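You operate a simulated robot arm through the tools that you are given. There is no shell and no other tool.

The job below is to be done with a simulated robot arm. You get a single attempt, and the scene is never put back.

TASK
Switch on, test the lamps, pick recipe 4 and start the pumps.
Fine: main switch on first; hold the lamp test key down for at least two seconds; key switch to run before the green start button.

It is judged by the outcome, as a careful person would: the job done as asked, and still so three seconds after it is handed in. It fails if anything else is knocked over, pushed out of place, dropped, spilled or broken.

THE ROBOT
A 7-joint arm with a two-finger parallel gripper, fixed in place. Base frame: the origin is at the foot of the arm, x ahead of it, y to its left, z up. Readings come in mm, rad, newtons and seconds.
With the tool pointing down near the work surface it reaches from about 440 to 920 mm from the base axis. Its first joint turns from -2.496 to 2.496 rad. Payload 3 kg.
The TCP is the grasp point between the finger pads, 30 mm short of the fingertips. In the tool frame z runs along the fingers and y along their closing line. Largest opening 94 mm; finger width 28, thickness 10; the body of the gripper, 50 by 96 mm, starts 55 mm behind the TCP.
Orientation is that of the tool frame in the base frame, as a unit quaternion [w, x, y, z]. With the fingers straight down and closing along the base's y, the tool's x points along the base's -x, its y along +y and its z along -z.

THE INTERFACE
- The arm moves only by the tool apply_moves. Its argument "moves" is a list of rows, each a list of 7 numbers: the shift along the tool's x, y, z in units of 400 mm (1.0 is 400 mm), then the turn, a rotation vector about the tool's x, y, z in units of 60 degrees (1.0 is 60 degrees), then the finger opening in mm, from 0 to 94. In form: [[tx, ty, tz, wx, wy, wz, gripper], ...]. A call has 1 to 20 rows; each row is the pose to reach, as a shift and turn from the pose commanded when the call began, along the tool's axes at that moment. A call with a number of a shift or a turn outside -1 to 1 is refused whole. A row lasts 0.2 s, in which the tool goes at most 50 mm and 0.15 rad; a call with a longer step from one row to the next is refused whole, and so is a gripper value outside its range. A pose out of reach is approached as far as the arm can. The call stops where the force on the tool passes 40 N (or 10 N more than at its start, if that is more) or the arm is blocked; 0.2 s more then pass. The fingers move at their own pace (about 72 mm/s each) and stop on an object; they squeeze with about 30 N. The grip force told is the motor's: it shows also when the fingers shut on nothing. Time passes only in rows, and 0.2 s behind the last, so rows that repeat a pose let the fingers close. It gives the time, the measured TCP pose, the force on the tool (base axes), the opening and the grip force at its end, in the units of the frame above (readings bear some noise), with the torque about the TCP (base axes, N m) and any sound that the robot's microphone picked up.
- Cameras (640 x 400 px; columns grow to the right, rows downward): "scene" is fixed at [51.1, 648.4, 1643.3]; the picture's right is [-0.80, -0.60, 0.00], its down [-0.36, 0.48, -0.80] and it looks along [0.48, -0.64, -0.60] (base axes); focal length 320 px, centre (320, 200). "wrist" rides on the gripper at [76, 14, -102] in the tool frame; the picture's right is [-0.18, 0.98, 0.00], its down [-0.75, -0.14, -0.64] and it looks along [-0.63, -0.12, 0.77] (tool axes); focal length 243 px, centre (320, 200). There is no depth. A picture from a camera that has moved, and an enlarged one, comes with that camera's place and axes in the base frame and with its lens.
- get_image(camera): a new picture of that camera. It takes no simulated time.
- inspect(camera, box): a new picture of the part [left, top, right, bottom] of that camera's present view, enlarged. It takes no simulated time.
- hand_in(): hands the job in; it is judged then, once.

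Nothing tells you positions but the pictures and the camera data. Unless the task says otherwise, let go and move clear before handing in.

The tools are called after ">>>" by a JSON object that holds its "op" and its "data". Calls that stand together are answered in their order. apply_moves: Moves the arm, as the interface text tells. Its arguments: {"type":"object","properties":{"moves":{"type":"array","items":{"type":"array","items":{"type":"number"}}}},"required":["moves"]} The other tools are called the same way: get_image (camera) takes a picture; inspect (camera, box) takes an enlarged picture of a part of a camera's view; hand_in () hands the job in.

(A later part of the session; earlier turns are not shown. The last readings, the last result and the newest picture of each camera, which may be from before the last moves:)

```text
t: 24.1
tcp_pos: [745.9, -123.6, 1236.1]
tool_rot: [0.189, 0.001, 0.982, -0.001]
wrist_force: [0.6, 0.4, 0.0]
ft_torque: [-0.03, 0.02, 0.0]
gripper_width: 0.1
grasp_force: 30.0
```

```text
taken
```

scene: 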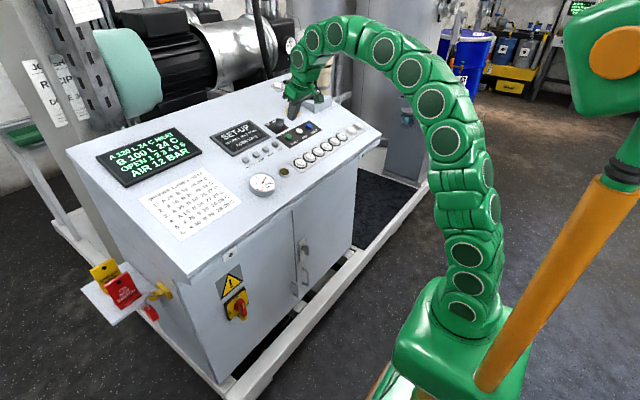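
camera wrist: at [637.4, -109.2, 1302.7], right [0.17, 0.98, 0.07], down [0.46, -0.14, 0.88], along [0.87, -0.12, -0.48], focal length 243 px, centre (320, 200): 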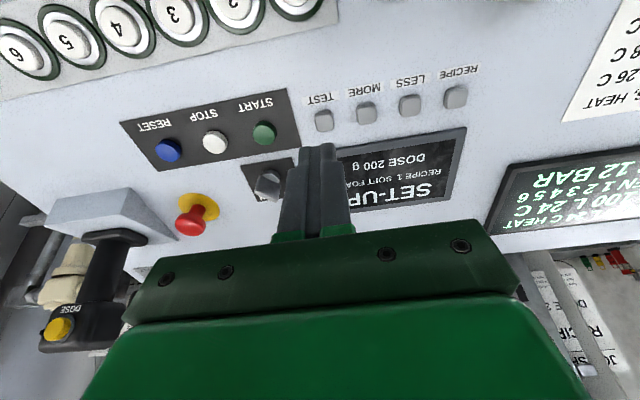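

The view is excellent. The TEST key top triangulates to (842, −125, 1086) and RECIPE to (843, 23.5, 1085), with about 49.5 mm spacing. I'll move to about 25 mm above TEST along the panel normal.

>>> {"op": "apply_moves", "data": {"moves": [[-0.03, -0.001, 0.06, 0, 0, 0, 0], [-0.06, -0.002, 0.14, 0, 0, 0, 0], [-0.0845, -0.003, 0.22, 0, 0, 0, 0], [-0.0845, -0.003, 0.3, 0, 0, 0, 0]]}}

>>> {"op": "get_image", "data": {"camera": "wrist"}}

>>> {"op": "inspect", "data": {"camera": "scene", "box": [205, 70, 365, 170]}}

```text
t: 25.1
tcp_pos: [820.2, -121.7, 1134.6]
tool_rot: [0.19, 0.001, 0.982, -0.002]
wrist_force: [-0.3, -1.2, -0.4]
ft_torque: [0.0, -0.01, 0.0]
gripper_width: 0.0
grasp_force: 29.6
```

```text
taken
camera wrist: at [712.1, -108.3, 1201.2], right [0.17, 0.98, 0.07], down [0.46, -0.14, 0.88], along [0.87, -0.12, -0.48], focal length 243 px, centre (320, 200)
```

wrist: 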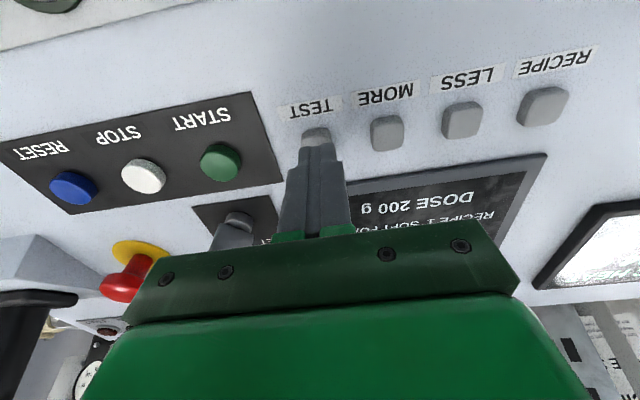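

```text
4.00 times, centred on (285, 120) of scene
camera zoom: at [51.1, 648.4, 1643.3], right [-0.8, -0.6, 0.0], down [-0.36, 0.48, -0.8], along [0.48, -0.64, -0.6], focal length 1279 px, centre (460, 520)
```

zoom: 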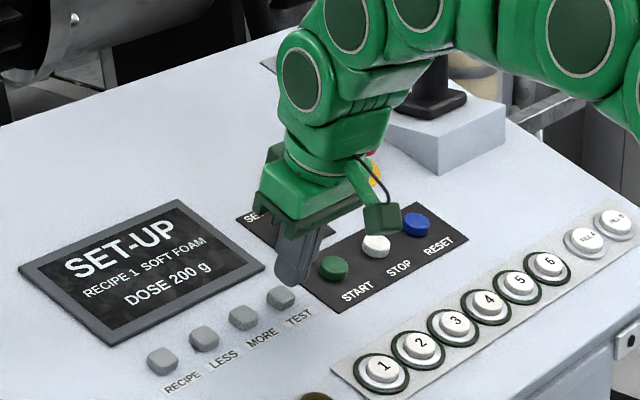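

The tip is about 23 mm above the key and needs a small y correction of about −3 mm. I'll step down gently to just touching.

>>> {"op": "apply_moves", "data": {"moves": [[-0.005, -0.0065, 0.02, 0, 0, 0, 0], [-0.005, -0.0065, 0.04, 0, 0, 0, 0], [-0.005, -0.0065, 0.052, 0, 0, 0, 0]]}}

>>> {"op": "inspect", "data": {"camera": "wrist", "box": [220, 80, 420, 220]}}

>>> {"op": "inspect", "data": {"camera": "scene", "box": [245, 115, 305, 165]}}

```text
t: 25.9
tcp_pos: [830.2, -126.0, 1116.5]
tool_rot: [0.189, 0.001, 0.982, -0.002]
wrist_force: [0.6, 0.3, -1.2]
ft_torque: [0.02, -0.02, 0.01]
gripper_width: 0.1
grasp_force: 30.0
```

```text
2.86 times, centred on (320, 150) of wrist
camera zoom: at [721.9, -112.1, 1183.7], right [0.17, 0.98, 0.07], down [0.46, -0.14, 0.88], along [0.87, -0.12, -0.48], focal length 693 px, centre (320, 343)
```

zoom: 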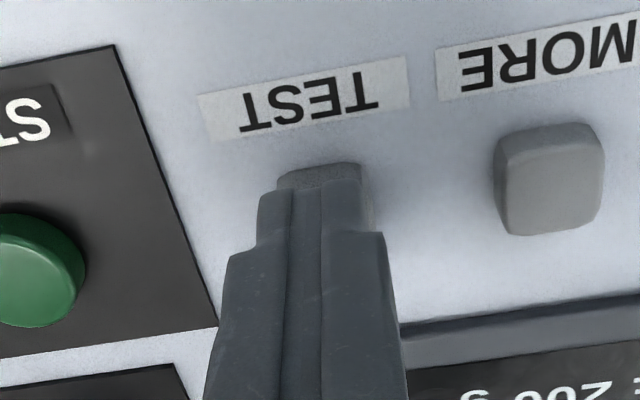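

```text
8.00 times, centred on (275, 140) of scene
camera zoom: at [51.1, 648.4, 1643.3], right [-0.8, -0.6, 0.0], down [-0.36, 0.48, -0.8], along [0.48, -0.64, -0.6], focal length 2558 px, centre (680, 680)
```

zoom: 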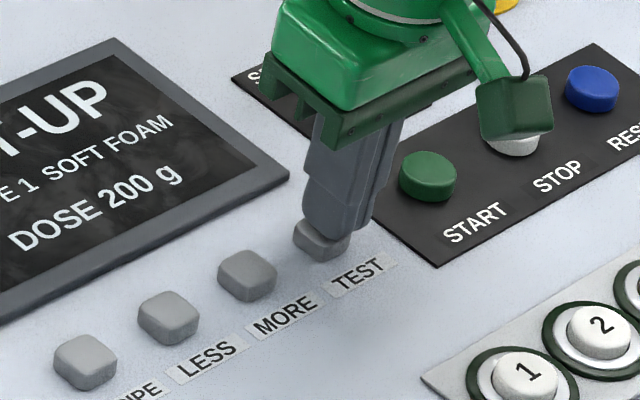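

The tip is just about touching and well centred on TEST. I'll press in 2 mm steps and check the force and lamps.

>>> {"op": "apply_moves", "data": {"moves": [[0, 0, 0.005, 0, 0, 0, 0], [0, 0, 0.01, 0, 0, 0, 0], [0, 0, 0.015, 0, 0, 0, 0]]}}

>>> {"op": "inspect", "data": {"camera": "scene", "box": [205, 70, 365, 170]}}

```text
t: 26.7
tcp_pos: [833.0, -127.5, 1112.5]
tool_rot: [0.188, 0.001, 0.982, -0.002]
wrist_force: [-0.1, 0.3, 2.8]
ft_torque: [0.04, 0.01, -0.02]
gripper_width: 0.0
grasp_force: 29.7
```

```text
4.00 times, centred on (285, 120) of scene
camera zoom: at [51.1, 648.4, 1643.3], right [-0.8, -0.6, 0.0], down [-0.36, 0.48, -0.8], along [0.48, -0.64, -0.6], focal length 1279 px, centre (460, 520)
```

zoom: 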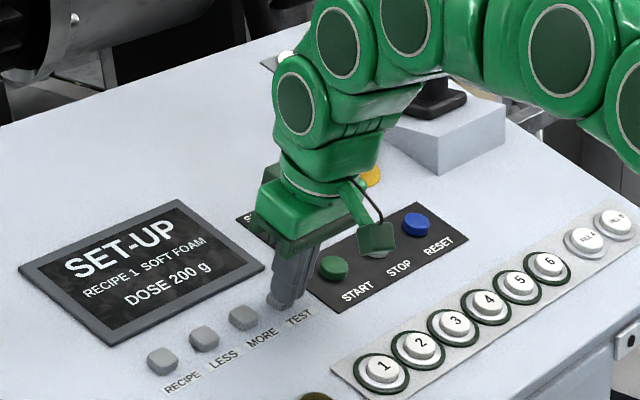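

Light contact (about 3 N) but no reaction yet. I'll press another 4 mm.

>>> {"op": "apply_moves", "data": {"moves": [[0, 0.003, 0.005, 0, 0, 0, 0], [0, 0.003, 0.01, 0, 0, 0, 0]]}}

>>> {"op": "inspect", "data": {"camera": "scene", "box": [205, 70, 365, 170]}}

```text
t: 27.3
tcp_pos: [833.8, -125.7, 1109.0]
tool_rot: [0.189, 0.001, 0.982, -0.001]
wrist_force: [-4.3, -1.8, 4.3]
ft_torque: [-0.02, 0.09, -0.01]
gripper_width: 0.0
grasp_force: 29.9
heard: click
```

```text
4.00 times, centred on (285, 120) of scene
camera zoom: at [51.1, 648.4, 1643.3], right [-0.8, -0.6, 0.0], down [-0.36, 0.48, -0.8], along [0.48, -0.64, -0.6], focal length 1279 px, centre (460, 520)
```

zoom: 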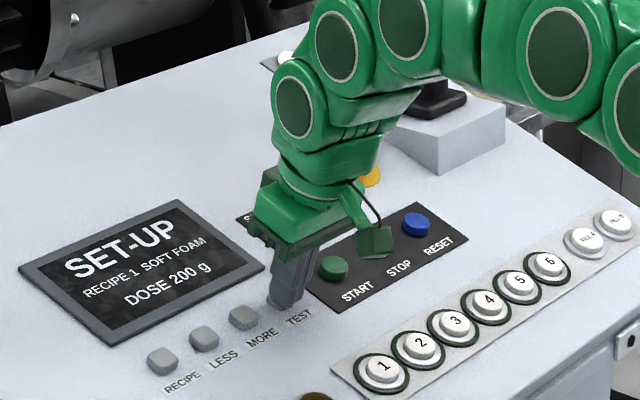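

I heard a click. I'll press 1 mm deeper for margin and hold for over 3 seconds.

>>> {"op": "apply_moves", "data": {"moves": [[0, 0, 0.003, 0, 0, 0, 0], [0, 0, 0.003, 0, 0, 0, 0], [0, 0, 0.003, 0, 0, 0, 0], [0, 0, 0.003, 0, 0, 0, 0], [0, 0, 0.003, 0, 0, 0, 0], [0, 0, 0.003, 0, 0, 0, 0]]}}

>>> {"op": "inspect", "data": {"camera": "scene", "box": [205, 60, 365, 170]}}

>>> {"op": "get_image", "data": {"camera": "wrist"}}

```text
t: 28.7
tcp_pos: [834.8, -126.0, 1107.2]
tool_rot: [0.19, 0.0, 0.982, -0.001]
wrist_force: [-3.7, -1.0, 15.4]
ft_torque: [-0.02, 0.05, -0.02]
gripper_width: 0.0
grasp_force: 30.0
```

```text
3.64 times, centred on (285, 115) of scene
camera zoom: at [51.1, 648.4, 1643.3], right [-0.8, -0.6, 0.0], down [-0.36, 0.48, -0.8], along [0.48, -0.64, -0.6], focal length 1163 px, centre (447, 509)
```

zoom: 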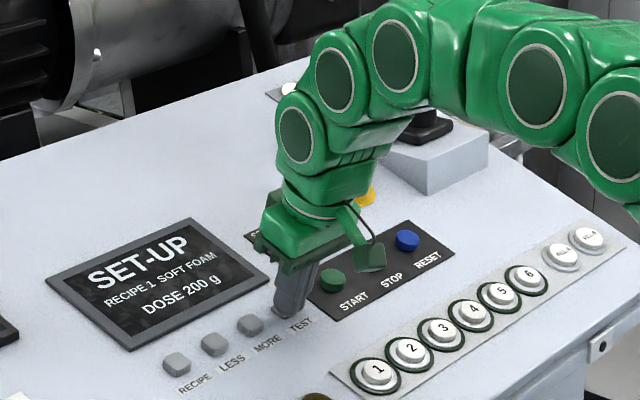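

```text
taken
camera wrist: at [726.0, -112.1, 1174.3], right [0.17, 0.98, 0.07], down [0.46, -0.14, 0.88], along [0.87, -0.12, -0.48], focal length 243 px, centre (320, 200)
```

wrist: 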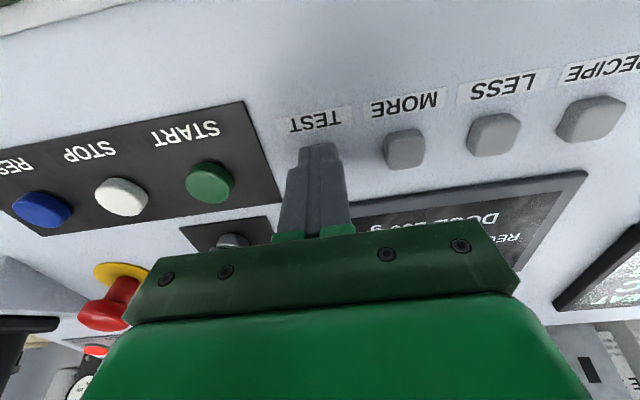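

The red lamp at the back looks lit now, so the test is working. I'll look closer and keep holding.

>>> {"op": "inspect", "data": {"camera": "wrist", "box": [40, 310, 160, 400]}}

>>> {"op": "apply_moves", "data": {"moves": [[0, 0, 0, 0, 0, 0, 0], [0, 0, 0, 0, 0, 0, 0], [0, 0, 0, 0, 0, 0, 0], [0, 0, 0, 0, 0, 0, 0], [0, 0, 0, 0, 0, 0, 0], [0, 0, 0, 0, 0, 0, 0], [0, 0, 0, 0, 0, 0, 0], [0, 0, 0, 0, 0, 0, 0], [0, 0, 0, 0, 0, 0, 0], [0, 0, 0, 0, 0, 0, 0], [0, 0, 0, 0, 0, 0, 0], [0, 0, 0, 0, 0, 0, 0]]}}

>>> {"op": "inspect", "data": {"camera": "wrist", "box": [40, 310, 160, 400]}}

>>> {"op": "get_image", "data": {"camera": "scene"}}

```text
4.44 times, centred on (100, 355) of wrist
camera zoom: at [726.0, -112.1, 1174.3], right [0.17, 0.98, 0.07], down [0.46, -0.14, 0.88], along [0.87, -0.12, -0.48], focal length 1078 px, centre (1298, -489)
```

zoom: 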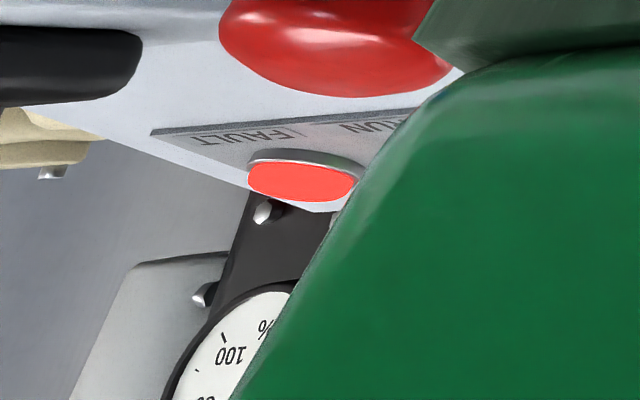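

```text
t: 31.3
tcp_pos: [833.9, -125.1, 1107.1]
tool_rot: [0.189, 0.001, 0.982, -0.001]
wrist_force: [-3.9, 0.4, 14.4]
ft_torque: [-0.06, 0.04, -0.01]
gripper_width: 0.0
grasp_force: 29.6
```

```text
4.44 times, centred on (100, 355) of wrist
camera zoom: at [725.9, -112.1, 1174.2], right [0.17, 0.98, 0.07], down [0.46, -0.14, 0.88], along [0.87, -0.12, -0.48], focal length 1078 px, centre (1298, -489)
```

zoom: 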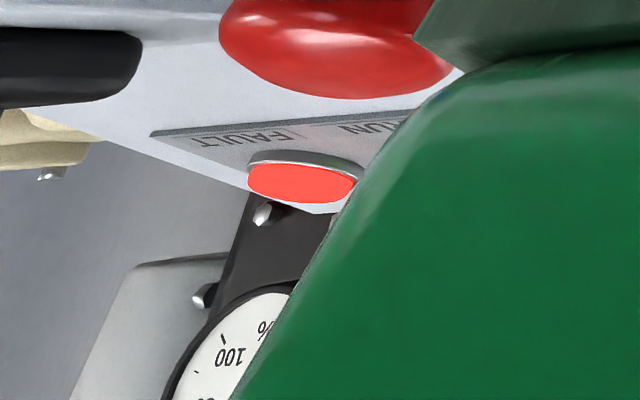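

```text
taken
```

scene: 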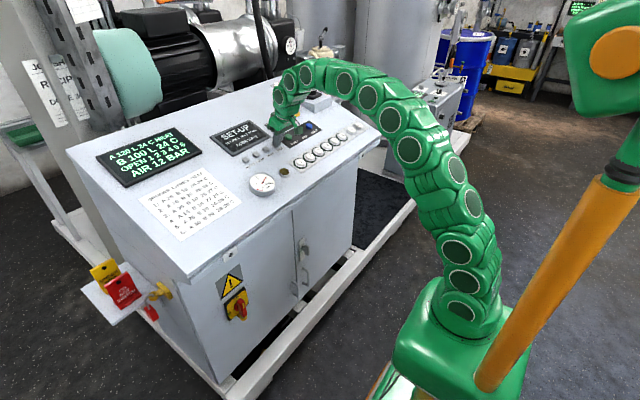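

The FAULT lamp stayed lit for the roughly 4 s the key was held. Now I'll release TEST, back off 32 mm along the normal, and confirm the lamp goes out.

>>> {"op": "apply_moves", "data": {"moves": [[0, 0, -0.04, 0, 0, 0, 0], [0, 0, -0.08, 0, 0, 0, 0]]}}

>>> {"op": "inspect", "data": {"camera": "wrist", "box": [40, 280, 160, 400]}}

>>> {"op": "get_image", "data": {"camera": "wrist"}}

>>> {"op": "inspect", "data": {"camera": "scene", "box": [205, 60, 365, 170]}}

```text
t: 31.9
tcp_pos: [821.9, -126.4, 1136.6]
tool_rot: [0.189, 0.001, 0.982, 0.0]
wrist_force: [-1.4, -0.1, 0.4]
ft_torque: [0.01, 0.01, 0.0]
gripper_width: 0.1
grasp_force: 30.0
```

```text
3.33 times, centred on (100, 340) of wrist
camera zoom: at [714.0, -112.4, 1203.8], right [0.17, 0.98, 0.07], down [0.46, -0.14, 0.88], along [0.87, -0.12, -0.48], focal length 809 px, centre (1053, -267)
```

zoom: 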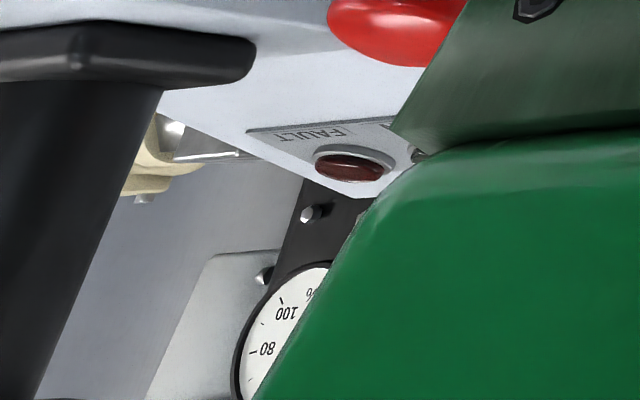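

```text
taken
camera wrist: at [714.0, -112.4, 1203.8], right [0.17, 0.98, 0.07], down [0.46, -0.14, 0.88], along [0.87, -0.12, -0.48], focal length 243 px, centre (320, 200)
```

wrist: 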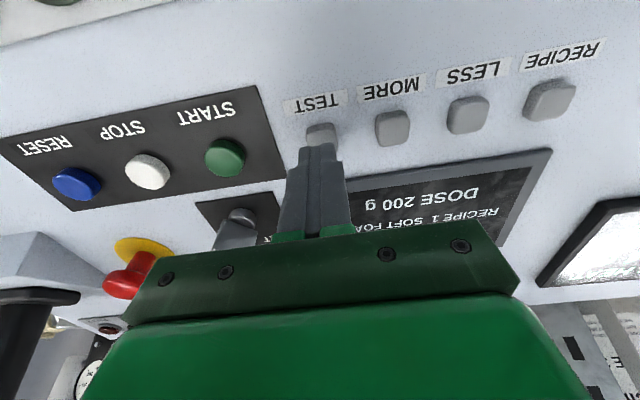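

```text
3.64 times, centred on (285, 115) of scene
camera zoom: at [51.1, 648.4, 1643.3], right [-0.8, -0.6, 0.0], down [-0.36, 0.48, -0.8], along [0.48, -0.64, -0.6], focal length 1163 px, centre (447, 509)
```

zoom: 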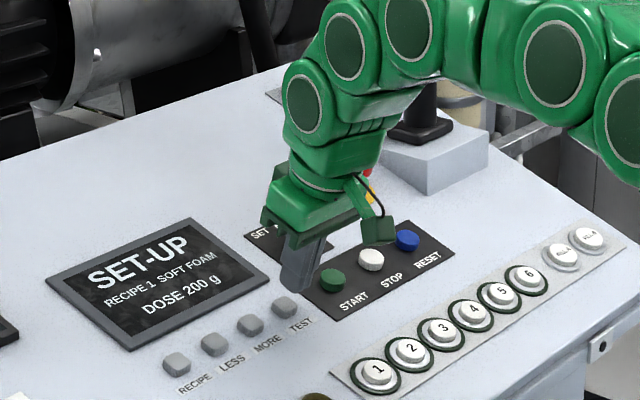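

The lamp test is done and the lamp went dark on release. I'll move sideways over the RECIPE key at the same clearance.

>>> {"op": "apply_moves", "data": {"moves": [[0, 0.0935, 0, 0, 0, 0, 0], [0, 0.187, 0, 0, 0, 0, 0], [0, 0.2805, 0, 0, 0, 0, 0], [0, 0.374, 0, 0, 0, 0, 0]]}}

>>> {"op": "get_image", "data": {"camera": "wrist"}}

>>> {"op": "inspect", "data": {"camera": "scene", "box": [205, 115, 285, 175]}}

```text
t: 32.9
tcp_pos: [823.8, 23.7, 1136.7]
tool_rot: [0.189, 0.001, 0.982, 0.0]
wrist_force: [-0.4, -0.4, 0.3]
ft_torque: [0.01, 0.01, 0.01]
gripper_width: 0.0
grasp_force: 29.6
```

```text
taken
camera wrist: at [714.5, 38.0, 1203.4], right [0.17, 0.98, 0.07], down [0.46, -0.14, 0.88], along [0.87, -0.12, -0.48], focal length 243 px, centre (320, 200)
```

wrist: 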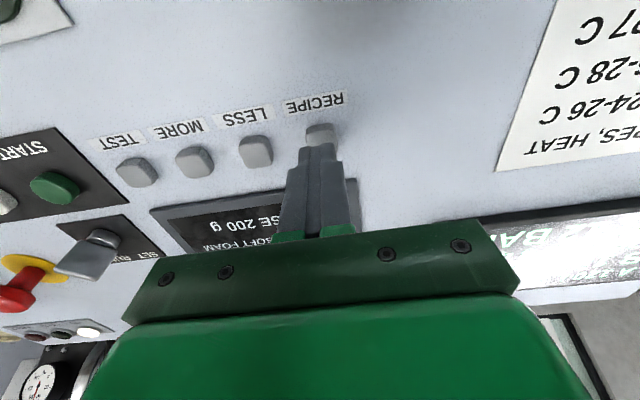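

```text
6.67 times, centred on (245, 145) of scene
camera zoom: at [51.1, 648.4, 1643.3], right [-0.8, -0.6, 0.0], down [-0.36, 0.48, -0.8], along [0.48, -0.64, -0.6], focal length 2131 px, centre (820, 567)
```

zoom: 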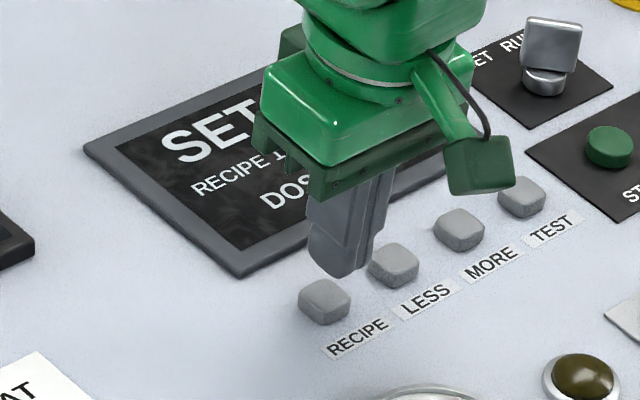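

Alignment over RECIPE matches what worked for TEST. I'll press once to the same depth, release, and read the screen.

>>> {"op": "apply_moves", "data": {"moves": [[0, 0, 0.04, 0, 0, 0, 0], [0, 0, 0.06, 0, 0, 0, 0], [0, 0, 0.07, 0, 0, 0, 0], [0, 0, 0.079, 0, 0, 0, 0], [0, 0, 0.06, 0, 0, 0, 0], [0, 0, 0.02, 0, 0, 0, 0], [0, 0, 0, 0, 0, 0, 0]]}}

>>> {"op": "inspect", "data": {"camera": "scene", "box": [205, 115, 285, 175]}}

>>> {"op": "inspect", "data": {"camera": "wrist", "box": [140, 170, 300, 270]}}

```text
t: 34.5
tcp_pos: [822.9, 24.2, 1137.0]
tool_rot: [0.189, 0.002, 0.982, -0.001]
wrist_force: [-1.0, -0.6, -0.7]
ft_torque: [-0.01, 0.04, -0.01]
gripper_width: 0.2
grasp_force: 29.6
heard: click
```

```text
6.67 times, centred on (245, 145) of scene
camera zoom: at [51.1, 648.4, 1643.3], right [-0.8, -0.6, 0.0], down [-0.36, 0.48, -0.8], along [0.48, -0.64, -0.6], focal length 2131 px, centre (820, 567)
```

zoom: 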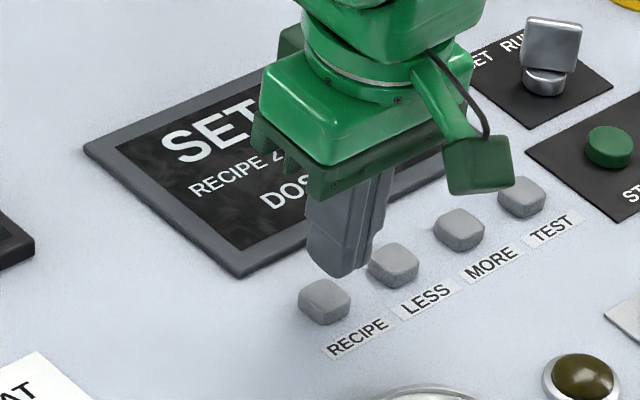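

```text
4.00 times, centred on (220, 220) of wrist
camera zoom: at [714.8, 38.2, 1203.5], right [0.17, 0.98, 0.07], down [0.46, -0.14, 0.88], along [0.87, -0.12, -0.48], focal length 970 px, centre (720, 120)
```

zoom: 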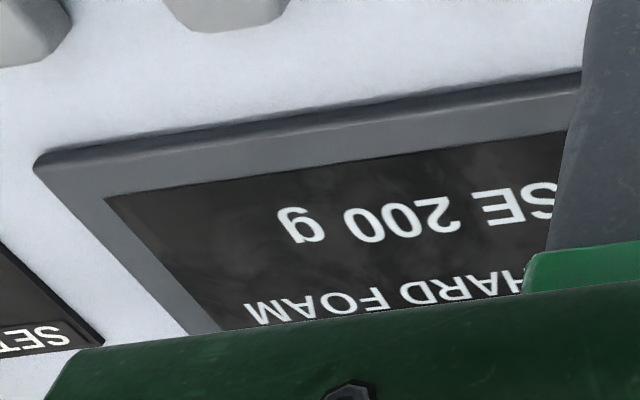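

The recipe changed to "HARD FOAM", but the gripper half-covers the digit. I'll zoom in to read it.

>>> {"op": "inspect", "data": {"camera": "scene", "box": [225, 130, 250, 150]}}

```text
16.00 times, centred on (238, 140) of scene
camera zoom: at [51.1, 648.4, 1643.3], right [-0.8, -0.6, 0.0], down [-0.36, 0.48, -0.8], along [0.48, -0.64, -0.6], focal length 5115 px, centre (1640, 1160)
```

zoom: 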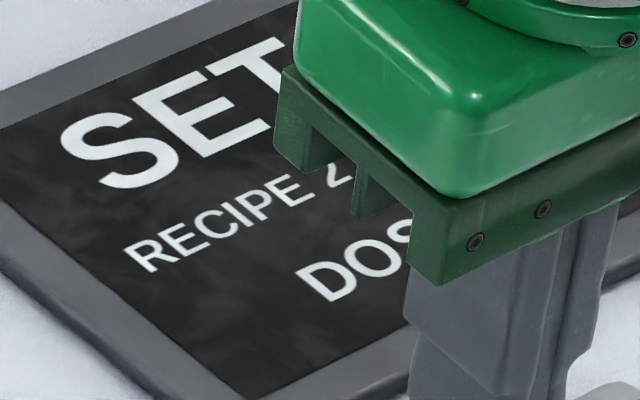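

The digit is ambiguous, so I'll lift away a bit to read it properly.

>>> {"op": "apply_moves", "data": {"moves": [[0.05, 0, -0.08, 0, 0, 0, 0], [0.1, 0, -0.16, 0, 0, 0, 0], [0.15, 0, -0.24, 0, 0, 0, 0]]}}

>>> {"op": "inspect", "data": {"camera": "scene", "box": [205, 115, 285, 175]}}

>>> {"op": "get_image", "data": {"camera": "wrist"}}

```text
t: 35.3
tcp_pos: [732.5, 23.6, 1204.5]
tool_rot: [0.188, 0.002, 0.982, -0.001]
wrist_force: [-0.1, 0.3, 0.1]
ft_torque: [0.0, -0.01, 0.02]
gripper_width: 0.1
grasp_force: 29.4
```

```text
6.67 times, centred on (245, 145) of scene
camera zoom: at [51.1, 648.4, 1643.3], right [-0.8, -0.6, 0.0], down [-0.36, 0.48, -0.8], along [0.48, -0.64, -0.6], focal length 2131 px, centre (820, 567)
```

zoom: 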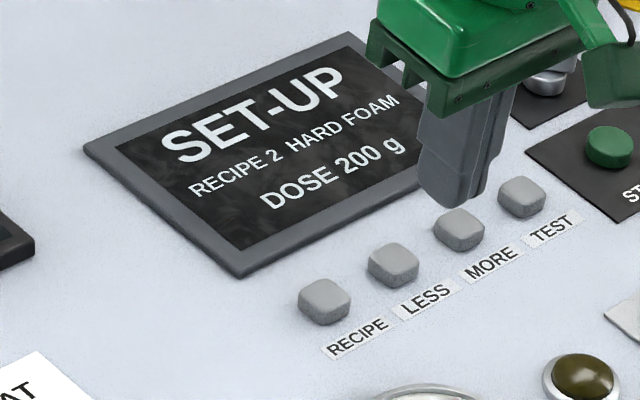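

```text
taken
camera wrist: at [624.0, 38.4, 1271.4], right [0.17, 0.98, 0.07], down [0.46, -0.14, 0.88], along [0.87, -0.12, -0.48], focal length 243 px, centre (320, 200)
```

wrist: 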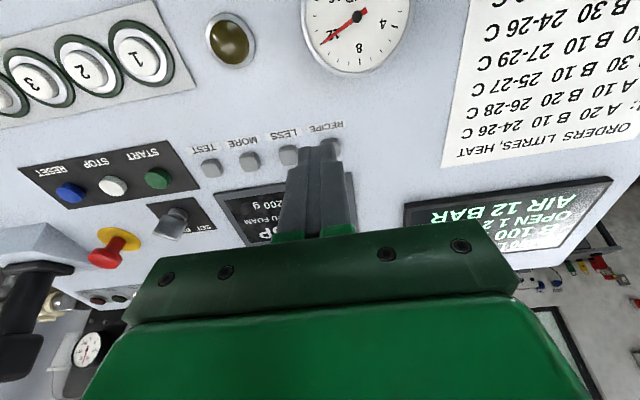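

It reads "RECIPE 2 HARD FOAM", so each press adds one. I'll return to hover, press once more, and retreat again to read.

>>> {"op": "apply_moves", "data": {"moves": [[-0.05, 0, 0.08, 0, 0, 0, 0], [-0.1, 0, 0.16, 0, 0, 0, 0], [-0.15, 0, 0.24, 0, 0, 0, 0], [-0.15, 0, 0.28, 0, 0, 0, 0], [-0.15, 0, 0.3, 0, 0, 0, 0], [-0.15, 0, 0.31, 0, 0, 0, 0], [-0.15, 0, 0.319, 0, 0, 0, 0], [-0.15, 0, 0.3, 0, 0, 0, 0], [-0.15, 0, 0.24, 0, 0, 0, 0], [-0.1, 0, 0.16, 0, 0, 0, 0], [-0.05, 0, 0.08, 0, 0, 0, 0], [0, 0, 0, 0, 0, 0, 0]]}}

>>> {"op": "inspect", "data": {"camera": "scene", "box": [205, 115, 285, 175]}}

```text
t: 37.9
tcp_pos: [730.8, 22.4, 1204.8]
tool_rot: [0.188, 0.001, 0.982, -0.001]
wrist_force: [0.7, -0.7, 0.1]
ft_torque: [0.0, -0.02, -0.03]
gripper_width: 0.3
grasp_force: 31.0
heard: click
```

```text
6.67 times, centred on (245, 145) of scene
camera zoom: at [51.1, 648.4, 1643.3], right [-0.8, -0.6, 0.0], down [-0.36, 0.48, -0.8], along [0.48, -0.64, -0.6], focal length 2131 px, centre (820, 567)
```

zoom: 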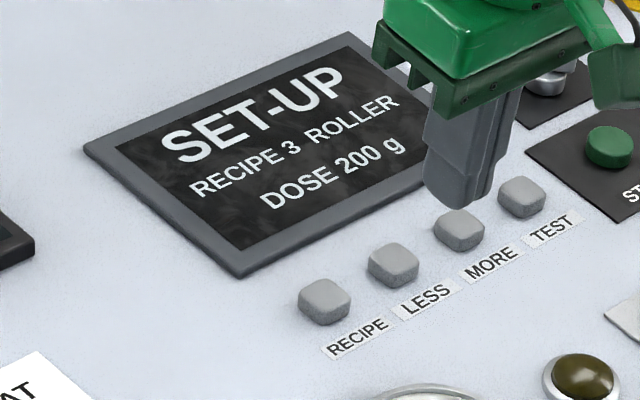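

Now it reads "RECIPE 3 ROLLER". One more identical press should bring up recipe 4.

>>> {"op": "apply_moves", "data": {"moves": [[-0.05, 0, 0.08, 0, 0, 0, 0], [-0.1, 0, 0.16, 0, 0, 0, 0], [-0.15, 0, 0.24, 0, 0, 0, 0], [-0.15, 0, 0.28, 0, 0, 0, 0], [-0.15, 0, 0.3, 0, 0, 0, 0], [-0.15, 0, 0.31, 0, 0, 0, 0], [-0.15, 0, 0.319, 0, 0, 0, 0], [-0.15, 0, 0.3, 0, 0, 0, 0], [-0.15, 0, 0.24, 0, 0, 0, 0], [-0.1, 0, 0.16, 0, 0, 0, 0], [-0.05, 0, 0.08, 0, 0, 0, 0], [0, 0, 0, 0, 0, 0, 0]]}}

>>> {"op": "inspect", "data": {"camera": "scene", "box": [205, 115, 285, 175]}}

>>> {"op": "inspect", "data": {"camera": "wrist", "box": [0, 120, 240, 300]}}

>>> {"op": "inspect", "data": {"camera": "scene", "box": [260, 70, 360, 150]}}

```text
t: 40.5
tcp_pos: [733.1, 27.0, 1204.5]
tool_rot: [0.189, 0.001, 0.982, -0.001]
wrist_force: [0.4, -0.2, 0.0]
ft_torque: [0.02, 0.02, 0.0]
gripper_width: 0.0
grasp_force: 29.6
heard: click
```

```text
6.67 times, centred on (245, 145) of scene
camera zoom: at [51.1, 648.4, 1643.3], right [-0.8, -0.6, 0.0], down [-0.36, 0.48, -0.8], along [0.48, -0.64, -0.6], focal length 2131 px, centre (820, 567)
```

zoom: 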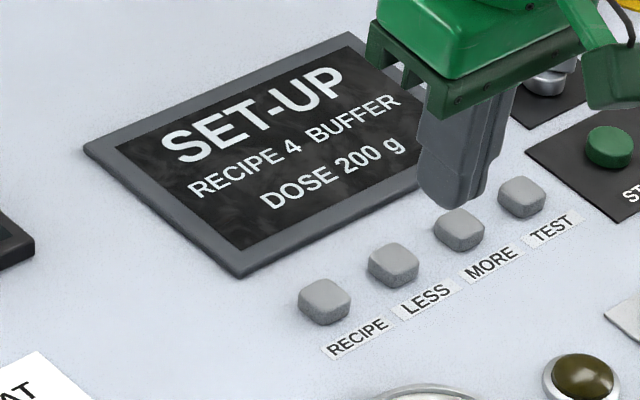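

```text
2.22 times, centred on (120, 210) of wrist
camera zoom: at [623.1, 39.5, 1271.5], right [0.17, 0.98, 0.07], down [0.46, -0.14, 0.88], along [0.87, -0.12, -0.48], focal length 539 px, centre (764, 178)
```

zoom: 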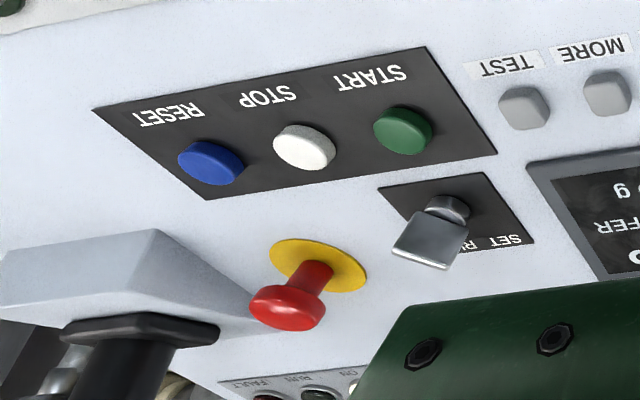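

```text
5.00 times, centred on (310, 110) of scene
camera zoom: at [51.1, 648.4, 1643.3], right [-0.8, -0.6, 0.0], down [-0.36, 0.48, -0.8], along [0.48, -0.64, -0.6], focal length 1598 px, centre (370, 650)
```

zoom: 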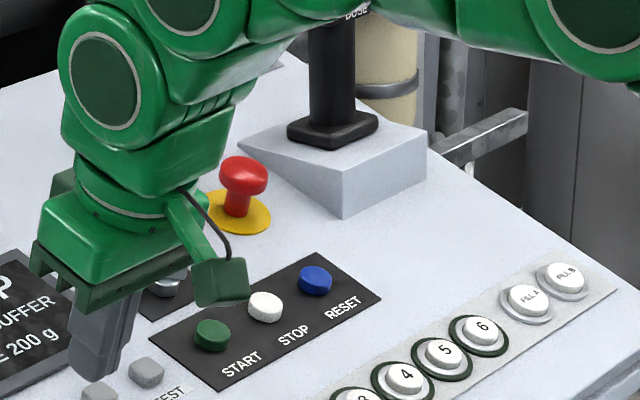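

The screen shows "RECIPE 4 BUFFER". Next is the SET/RUN key switch, estimated near (908, −214). I'll move sideways toward it and study the key's angle before gripping.

>>> {"op": "apply_moves", "data": {"moves": [[0, -0.1, 0, 0, 0, 0, 50], [0, -0.2, 0, 0, 0, 0, 60], [0, -0.3, 0, 0, 0, 0, 60], [0, -0.4, 0, 0, 0, 0, 60]]}}

>>> {"op": "get_image", "data": {"camera": "wrist"}}

>>> {"op": "inspect", "data": {"camera": "scene", "box": [255, 105, 325, 155]}}

```text
t: 41.5
tcp_pos: [732.4, -133.8, 1204.2]
tool_rot: [0.19, 0.001, 0.982, -0.001]
wrist_force: [0.4, 0.1, 0.3]
ft_torque: [0.0, 0.0, 0.02]
gripper_width: 59.7
grasp_force: 0.0
```

```text
taken
camera wrist: at [624.0, -121.2, 1270.7], right [0.17, 0.98, 0.07], down [0.46, -0.14, 0.88], along [0.87, -0.12, -0.48], focal length 243 px, centre (320, 200)
```

wrist: 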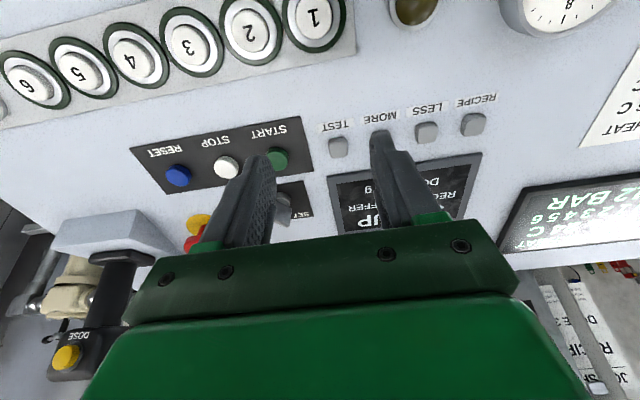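

```text
8.00 times, centred on (290, 130) of scene
camera zoom: at [51.1, 648.4, 1643.3], right [-0.8, -0.6, 0.0], down [-0.36, 0.48, -0.8], along [0.48, -0.64, -0.6], focal length 2558 px, centre (560, 760)
```

zoom: 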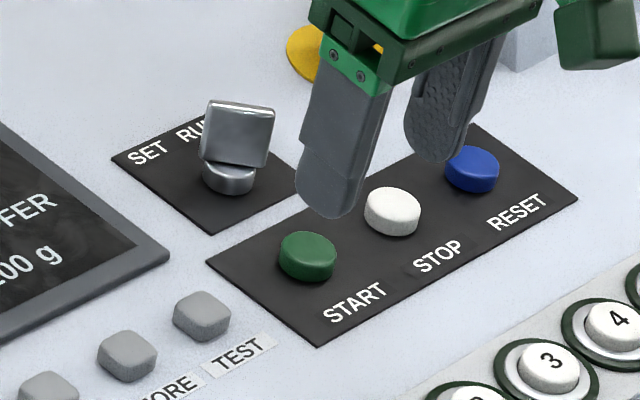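

The key blade lies along the SET direction, about 45° left of "up" on the panel, so RUN should be about 90° clockwise. I want a wrist view from the other side to locate it accurately.

>>> {"op": "apply_moves", "data": {"moves": [[0, -0.1, 0, 0, 0, 0, 40], [0, -0.2, 0, 0, 0, 0, 40], [0, -0.3, 0, 0, 0, 0, 40], [0, -0.4, 0, 0, 0, 0, 40]]}}

>>> {"op": "get_image", "data": {"camera": "wrist"}}

>>> {"op": "inspect", "data": {"camera": "wrist", "box": [330, 100, 490, 220]}}

>>> {"op": "inspect", "data": {"camera": "scene", "box": [262, 110, 302, 140]}}

```text
t: 42.5
tcp_pos: [732.1, -297.4, 1204.5]
tool_rot: [0.189, 0.002, 0.982, -0.001]
wrist_force: [0.0, 0.5, -0.6]
ft_torque: [0.06, -0.03, 0.03]
gripper_width: 40.0
grasp_force: 0.0
```

```text
taken
camera wrist: at [623.7, -283.4, 1271.3], right [0.17, 0.98, 0.07], down [0.46, -0.14, 0.88], along [0.87, -0.12, -0.48], focal length 243 px, centre (320, 200)
```

wrist: 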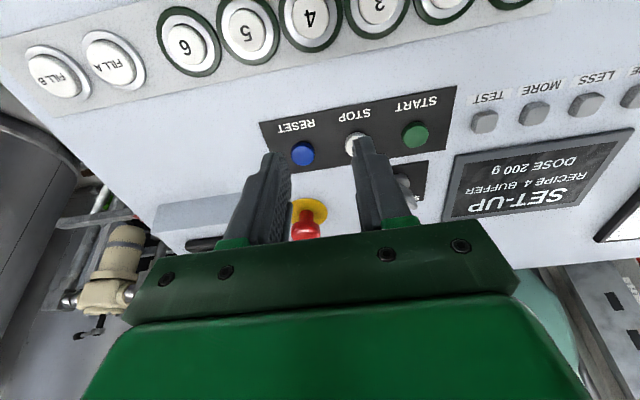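

```text
3.33 times, centred on (410, 160) of wrist
camera zoom: at [623.7, -283.4, 1271.3], right [0.17, 0.98, 0.07], down [0.46, -0.14, 0.88], along [0.87, -0.12, -0.48], focal length 809 px, centre (20, 333)
```

zoom: 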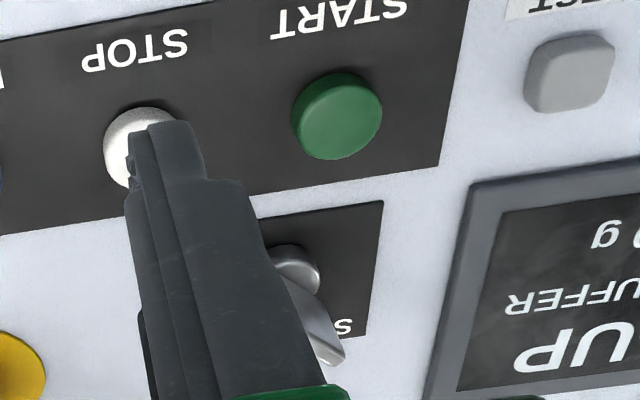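

```text
13.33 times, centred on (282, 125) of scene
camera zoom: at [51.1, 648.4, 1643.3], right [-0.8, -0.6, 0.0], down [-0.36, 0.48, -0.8], along [0.48, -0.64, -0.6], focal length 4263 px, centre (827, 1200)
```

zoom: 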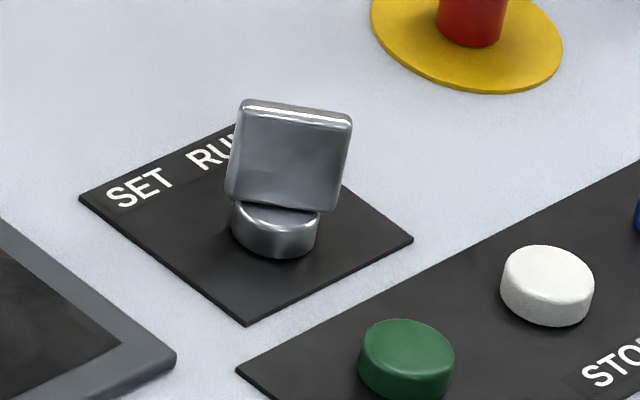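

The key axis is roughly at (903, −211, 1109), but a finger blocks part of the view. I'll shift a little further right for a clear look.

>>> {"op": "apply_moves", "data": {"moves": [[0.03, -0.09, -0.03, 0, 0, 0, 10], [0.06, -0.17, -0.06, 0, 0, 0, 10], [0.06, -0.17, -0.06, 0, 0, 0, 10]]}}

>>> {"op": "inspect", "data": {"camera": "wrist", "box": [360, 100, 520, 220]}}

>>> {"op": "get_image", "data": {"camera": "wrist"}}

```text
t: 43.3
tcp_pos: [699.4, -363.8, 1216.8]
tool_rot: [0.189, 0.001, 0.982, -0.001]
wrist_force: [0.9, 1.8, -0.5]
ft_torque: [-0.02, 0.0, 0.0]
gripper_width: 10.1
grasp_force: 0.0
```

```text
3.33 times, centred on (440, 160) of wrist
camera zoom: at [591.2, -350.3, 1282.8], right [0.17, 0.98, 0.07], down [0.46, -0.14, 0.88], along [0.87, -0.12, -0.48], focal length 809 px, centre (-80, 333)
```

zoom: 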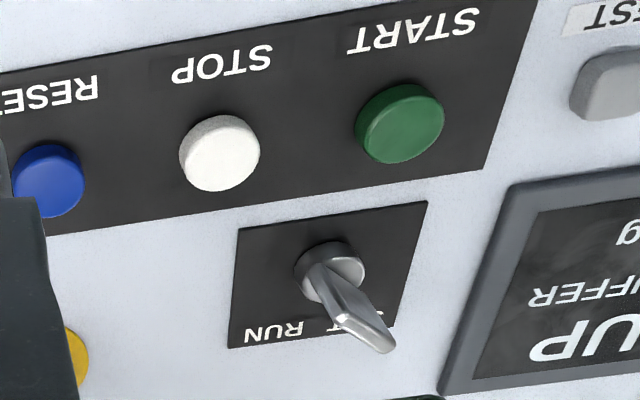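

```text
taken
camera wrist: at [591.2, -350.3, 1282.8], right [0.17, 0.98, 0.07], down [0.46, -0.14, 0.88], along [0.87, -0.12, -0.48], focal length 243 px, centre (320, 200)
```

wrist: 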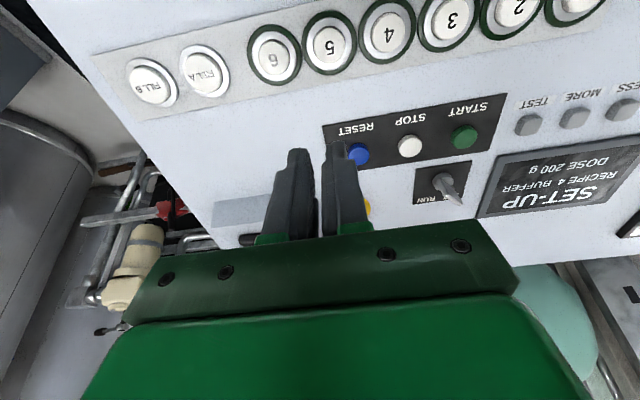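

Clear view now. The cylinder top is at (905, −215, 1110) and the bow is a plate about 33 mm wide rising 35 mm along the normal, set about 45° toward SET. I'll hover about 70 mm above the grasp pose with the tool rolled −45°, so the fingers straddle the blade's faces.

>>> {"op": "apply_moves", "data": {"moves": [[-0.0632, 0.062, 0.0286, 0, 0, -0.125, 44], [-0.1263, 0.124, 0.0572, 0, 0, -0.25, 44], [-0.1895, 0.186, 0.0858, 0, 0, -0.375, 44], [-0.2527, 0.248, 0.1144, 0, 0, -0.5, 44], [-0.3158, 0.31, 0.143, 0, 0, -0.625, 44], [-0.379, 0.372, 0.1716, 0, 0, -0.75, 44]]}}

>>> {"op": "get_image", "data": {"camera": "wrist"}}

>>> {"op": "get_image", "data": {"camera": "scene"}}

>>> {"op": "inspect", "data": {"camera": "scene", "box": [245, 80, 325, 140]}}

```text
t: 44.7
tcp_pos: [867.0, -214.7, 1209.1]
tool_rot: [0.175, -0.377, 0.907, -0.073]
wrist_force: [-0.5, 0.2, 0.8]
ft_torque: [-0.01, 0.01, 0.0]
gripper_width: 44.0
grasp_force: 0.0
```

```text
taken
camera wrist: at [769.9, -258.7, 1280.3], right [-0.52, 0.82, -0.21], down [0.35, 0.43, 0.83], along [0.78, 0.36, -0.52], focal length 243 px, centre (320, 200)
```

wrist: 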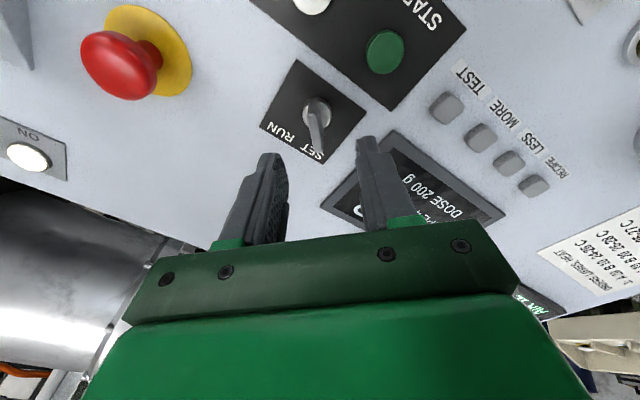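

```text
taken
```

scene: 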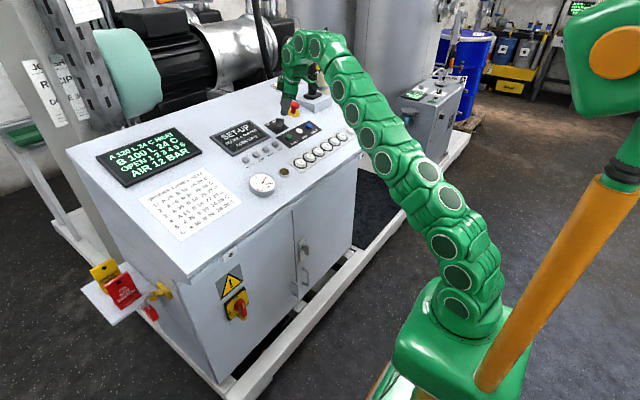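

```text
6.67 times, centred on (285, 110) of scene
camera zoom: at [51.1, 648.4, 1643.3], right [-0.8, -0.6, 0.0], down [-0.36, 0.48, -0.8], along [0.48, -0.64, -0.6], focal length 2131 px, centre (553, 800)
```

zoom: 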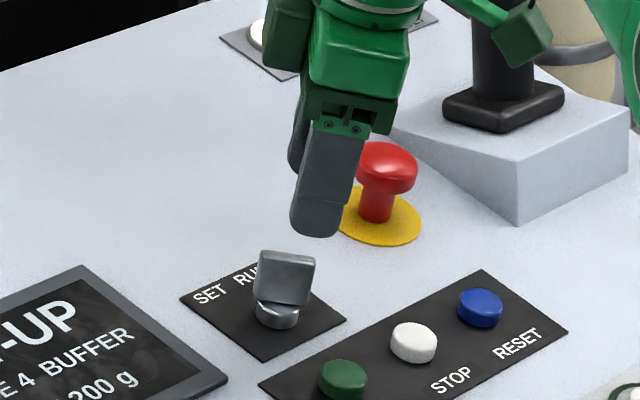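

The blade appears edge-on and centred between the fingers. I'll zoom in to check the roll alignment before descending.

>>> {"op": "inspect", "data": {"camera": "wrist", "box": [250, 50, 390, 180]}}

```text
3.08 times, centred on (320, 115) of wrist
camera zoom: at [769.9, -258.7, 1280.3], right [-0.52, 0.82, -0.21], down [0.35, 0.43, 0.83], along [0.78, 0.36, -0.52], focal length 746 px, centre (320, 462)
```

zoom: 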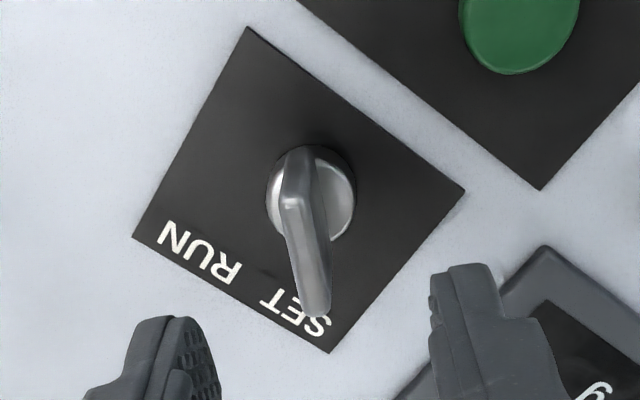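

The blade is within about 2° of the tool's x-axis and about 3 mm off-centre in tool y. I'll correct that and descend to the grasp depth in two stages.

>>> {"op": "apply_moves", "data": {"moves": [[0, -0.0075, 0.03, 0, 0, 0, 44], [0, -0.0075, 0.07, 0, 0, 0, 44], [0, -0.0075, 0.1, 0, 0, 0, 44]]}}

>>> {"op": "inspect", "data": {"camera": "wrist", "box": [240, 80, 400, 220]}}

>>> {"op": "inspect", "data": {"camera": "scene", "box": [245, 80, 325, 140]}}

```text
t: 45.5
tcp_pos: [884.1, -217.4, 1172.5]
tool_rot: [0.175, -0.375, 0.907, -0.074]
wrist_force: [0.0, -0.1, 0.3]
ft_torque: [0.03, 0.01, 0.01]
gripper_width: 44.2
grasp_force: 0.1
```

```text
2.86 times, centred on (320, 150) of wrist
camera zoom: at [786.6, -261.3, 1244.6], right [-0.52, 0.83, -0.21], down [0.35, 0.43, 0.83], along [0.78, 0.36, -0.52], focal length 693 px, centre (320, 343)
```

zoom: 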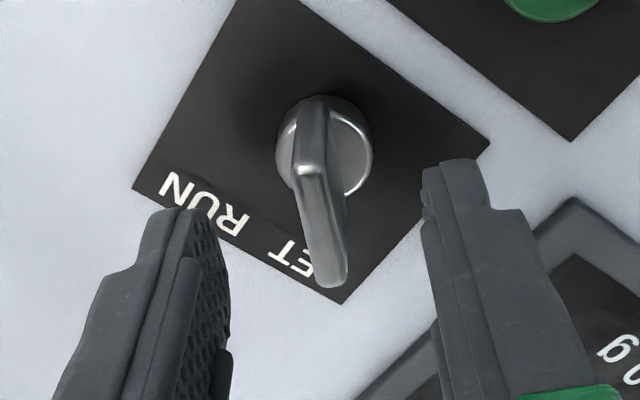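

```text
6.67 times, centred on (285, 110) of scene
camera zoom: at [51.1, 648.4, 1643.3], right [-0.8, -0.6, 0.0], down [-0.36, 0.48, -0.8], along [0.48, -0.64, -0.6], focal length 2131 px, centre (553, 800)
```

zoom: 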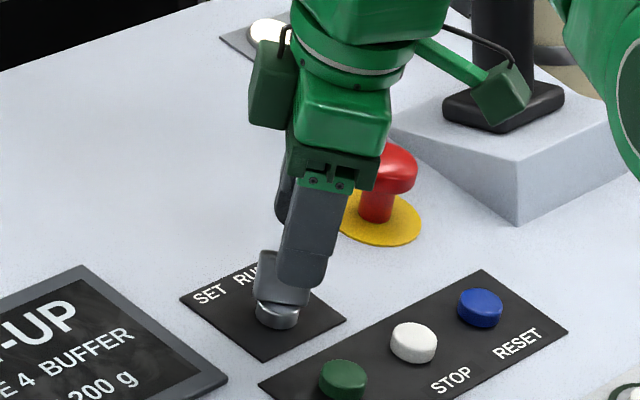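

Now it's centred within 1 mm. I'll descend the last 27 mm and then close on the blade.

>>> {"op": "apply_moves", "data": {"moves": [[0, 0, 0.035, 0, 0, 0, 44], [0, 0, 0.0675, 0, 0, 0, 44], [0, 0, 0.0675, 0, 0, 0, 20], [0, 0, 0.0675, 0, 0, 0, 0], [0, 0, 0.0675, 0, 0, 0, 0], [0, 0, 0.0675, 0, 0, 0, 0]]}}

>>> {"op": "inspect", "data": {"camera": "wrist", "box": [220, 80, 420, 240]}}

>>> {"op": "inspect", "data": {"camera": "scene", "box": [245, 80, 325, 140]}}

```text
t: 46.9
tcp_pos: [893.4, -217.4, 1149.6]
tool_rot: [0.175, -0.375, 0.908, -0.073]
wrist_force: [1.5, 0.1, -0.7]
ft_torque: [0.63, 0.77, 0.16]
gripper_width: 8.6
grasp_force: 42.7
```

```text
2.50 times, centred on (320, 160) of wrist
camera zoom: at [796.4, -261.8, 1220.2], right [-0.52, 0.83, -0.21], down [0.35, 0.43, 0.83], along [0.78, 0.36, -0.52], focal length 606 px, centre (320, 300)
```

zoom: 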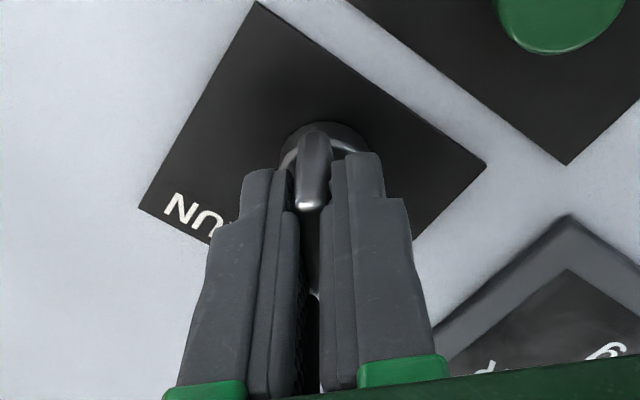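

```text
6.67 times, centred on (285, 110) of scene
camera zoom: at [51.1, 648.4, 1643.3], right [-0.8, -0.6, 0.0], down [-0.36, 0.48, -0.8], along [0.48, -0.64, -0.6], focal length 2131 px, centre (553, 800)
```

zoom: 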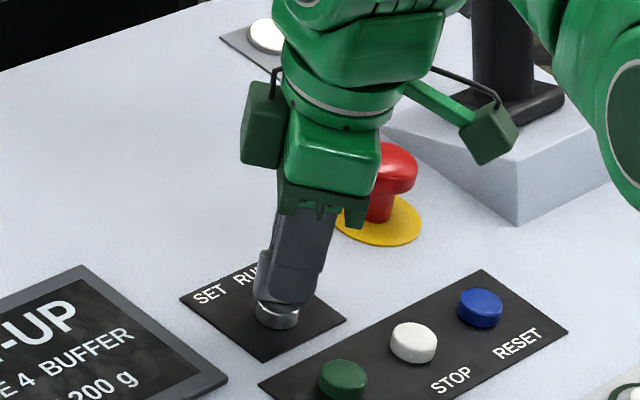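

Gripped at 8.6 mm with low side load. I'll turn the key clockwise toward RUN, the first 54°.

>>> {"op": "apply_moves", "data": {"moves": [[0, 0, 0, 0, 0, 0.1, 0], [0, 0, 0, 0, 0, 0.2, 0], [0, 0, 0, 0, 0, 0.3, 0], [0, 0, 0, 0, 0, 0.4, 0], [0, 0, 0, 0, 0, 0.5, 0], [0, 0, 0, 0, 0, 0.6, 0], [0, 0, 0, 0, 0, 0.7, 0], [0, 0, 0, 0, 0, 0.8, 0], [0, 0, 0, 0, 0, 0.9, 0]]}}

>>> {"op": "inspect", "data": {"camera": "wrist", "box": [220, 80, 420, 240]}}

>>> {"op": "inspect", "data": {"camera": "scene", "box": [205, 80, 325, 170]}}

```text
t: 48.9
tcp_pos: [893.8, -214.4, 1148.3]
tool_rot: [0.188, 0.078, 0.979, 0.015]
wrist_force: [-18.7, 30.8, -11.2]
ft_torque: [-0.52, 0.2, -0.04]
gripper_width: 7.9
grasp_force: 42.1
```

```text
2.50 times, centred on (320, 160) of wrist
camera zoom: at [788.1, -189.5, 1216.7], right [0.31, 0.94, 0.12], down [0.43, -0.26, 0.86], along [0.85, -0.22, -0.49], focal length 606 px, centre (320, 300)
```

zoom: 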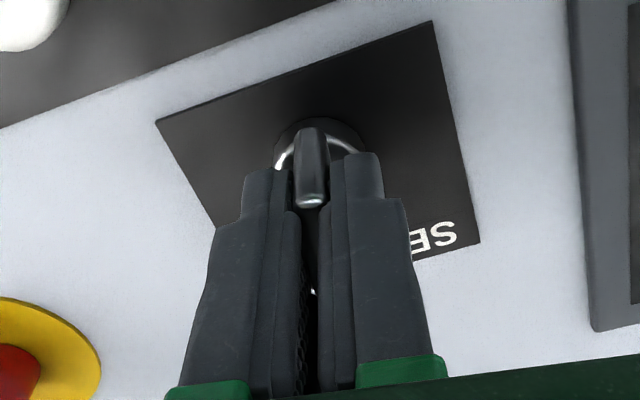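

```text
4.44 times, centred on (265, 125) of scene
camera zoom: at [51.1, 648.4, 1643.3], right [-0.8, -0.6, 0.0], down [-0.36, 0.48, -0.8], along [0.48, -0.64, -0.6], focal length 1421 px, centre (564, 533)
```

zoom: 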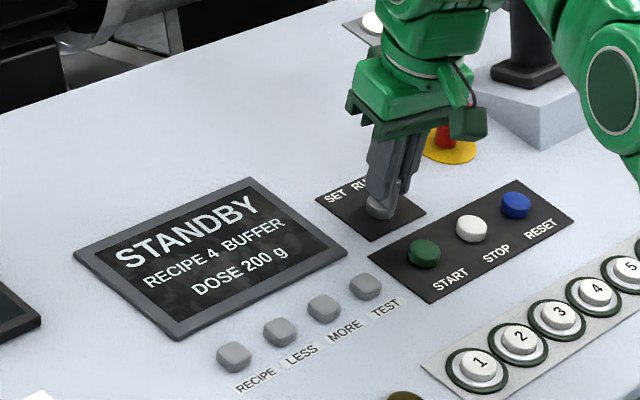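

The screen now says "STANDBY" with RECIPE 4, so the key has passed into RUN. The key may travel further, but the side load is about 38 N, so I'll ease the tool first and then continue the turn a bit.

>>> {"op": "apply_moves", "data": {"moves": [[0.0015, 0.002, 0, 0, 0, 0, 0], [0.0028, 0.0034, 0, 0, 0, 0, 0], [0.0028, 0.0034, 0, 0, 0, 0, 0]]}}

```text
t: 49.7
tcp_pos: [893.9, -214.4, 1149.5]
tool_rot: [0.19, 0.077, 0.979, 0.014]
wrist_force: [28.7, 19.4, -6.6]
ft_torque: [-0.6, -0.4, -0.17]
gripper_width: 8.1
grasp_force: 42.2
```

>>> {"op": "apply_moves", "data": {"moves": [[-0.001, 0.002, 0, 0, 0, 0, 0], [-0.0014, 0.0035, 0, 0, 0, 0, 0], [-0.0014, 0.0035, 0, 0, 0, 0, 0]]}}

```text
t: 50.5
tcp_pos: [891.9, -215.4, 1149.5]
tool_rot: [0.188, 0.078, 0.979, 0.014]
wrist_force: [-1.7, 14.6, -0.5]
ft_torque: [-0.29, 1.47, -0.07]
gripper_width: 7.5
grasp_force: 42.1
```

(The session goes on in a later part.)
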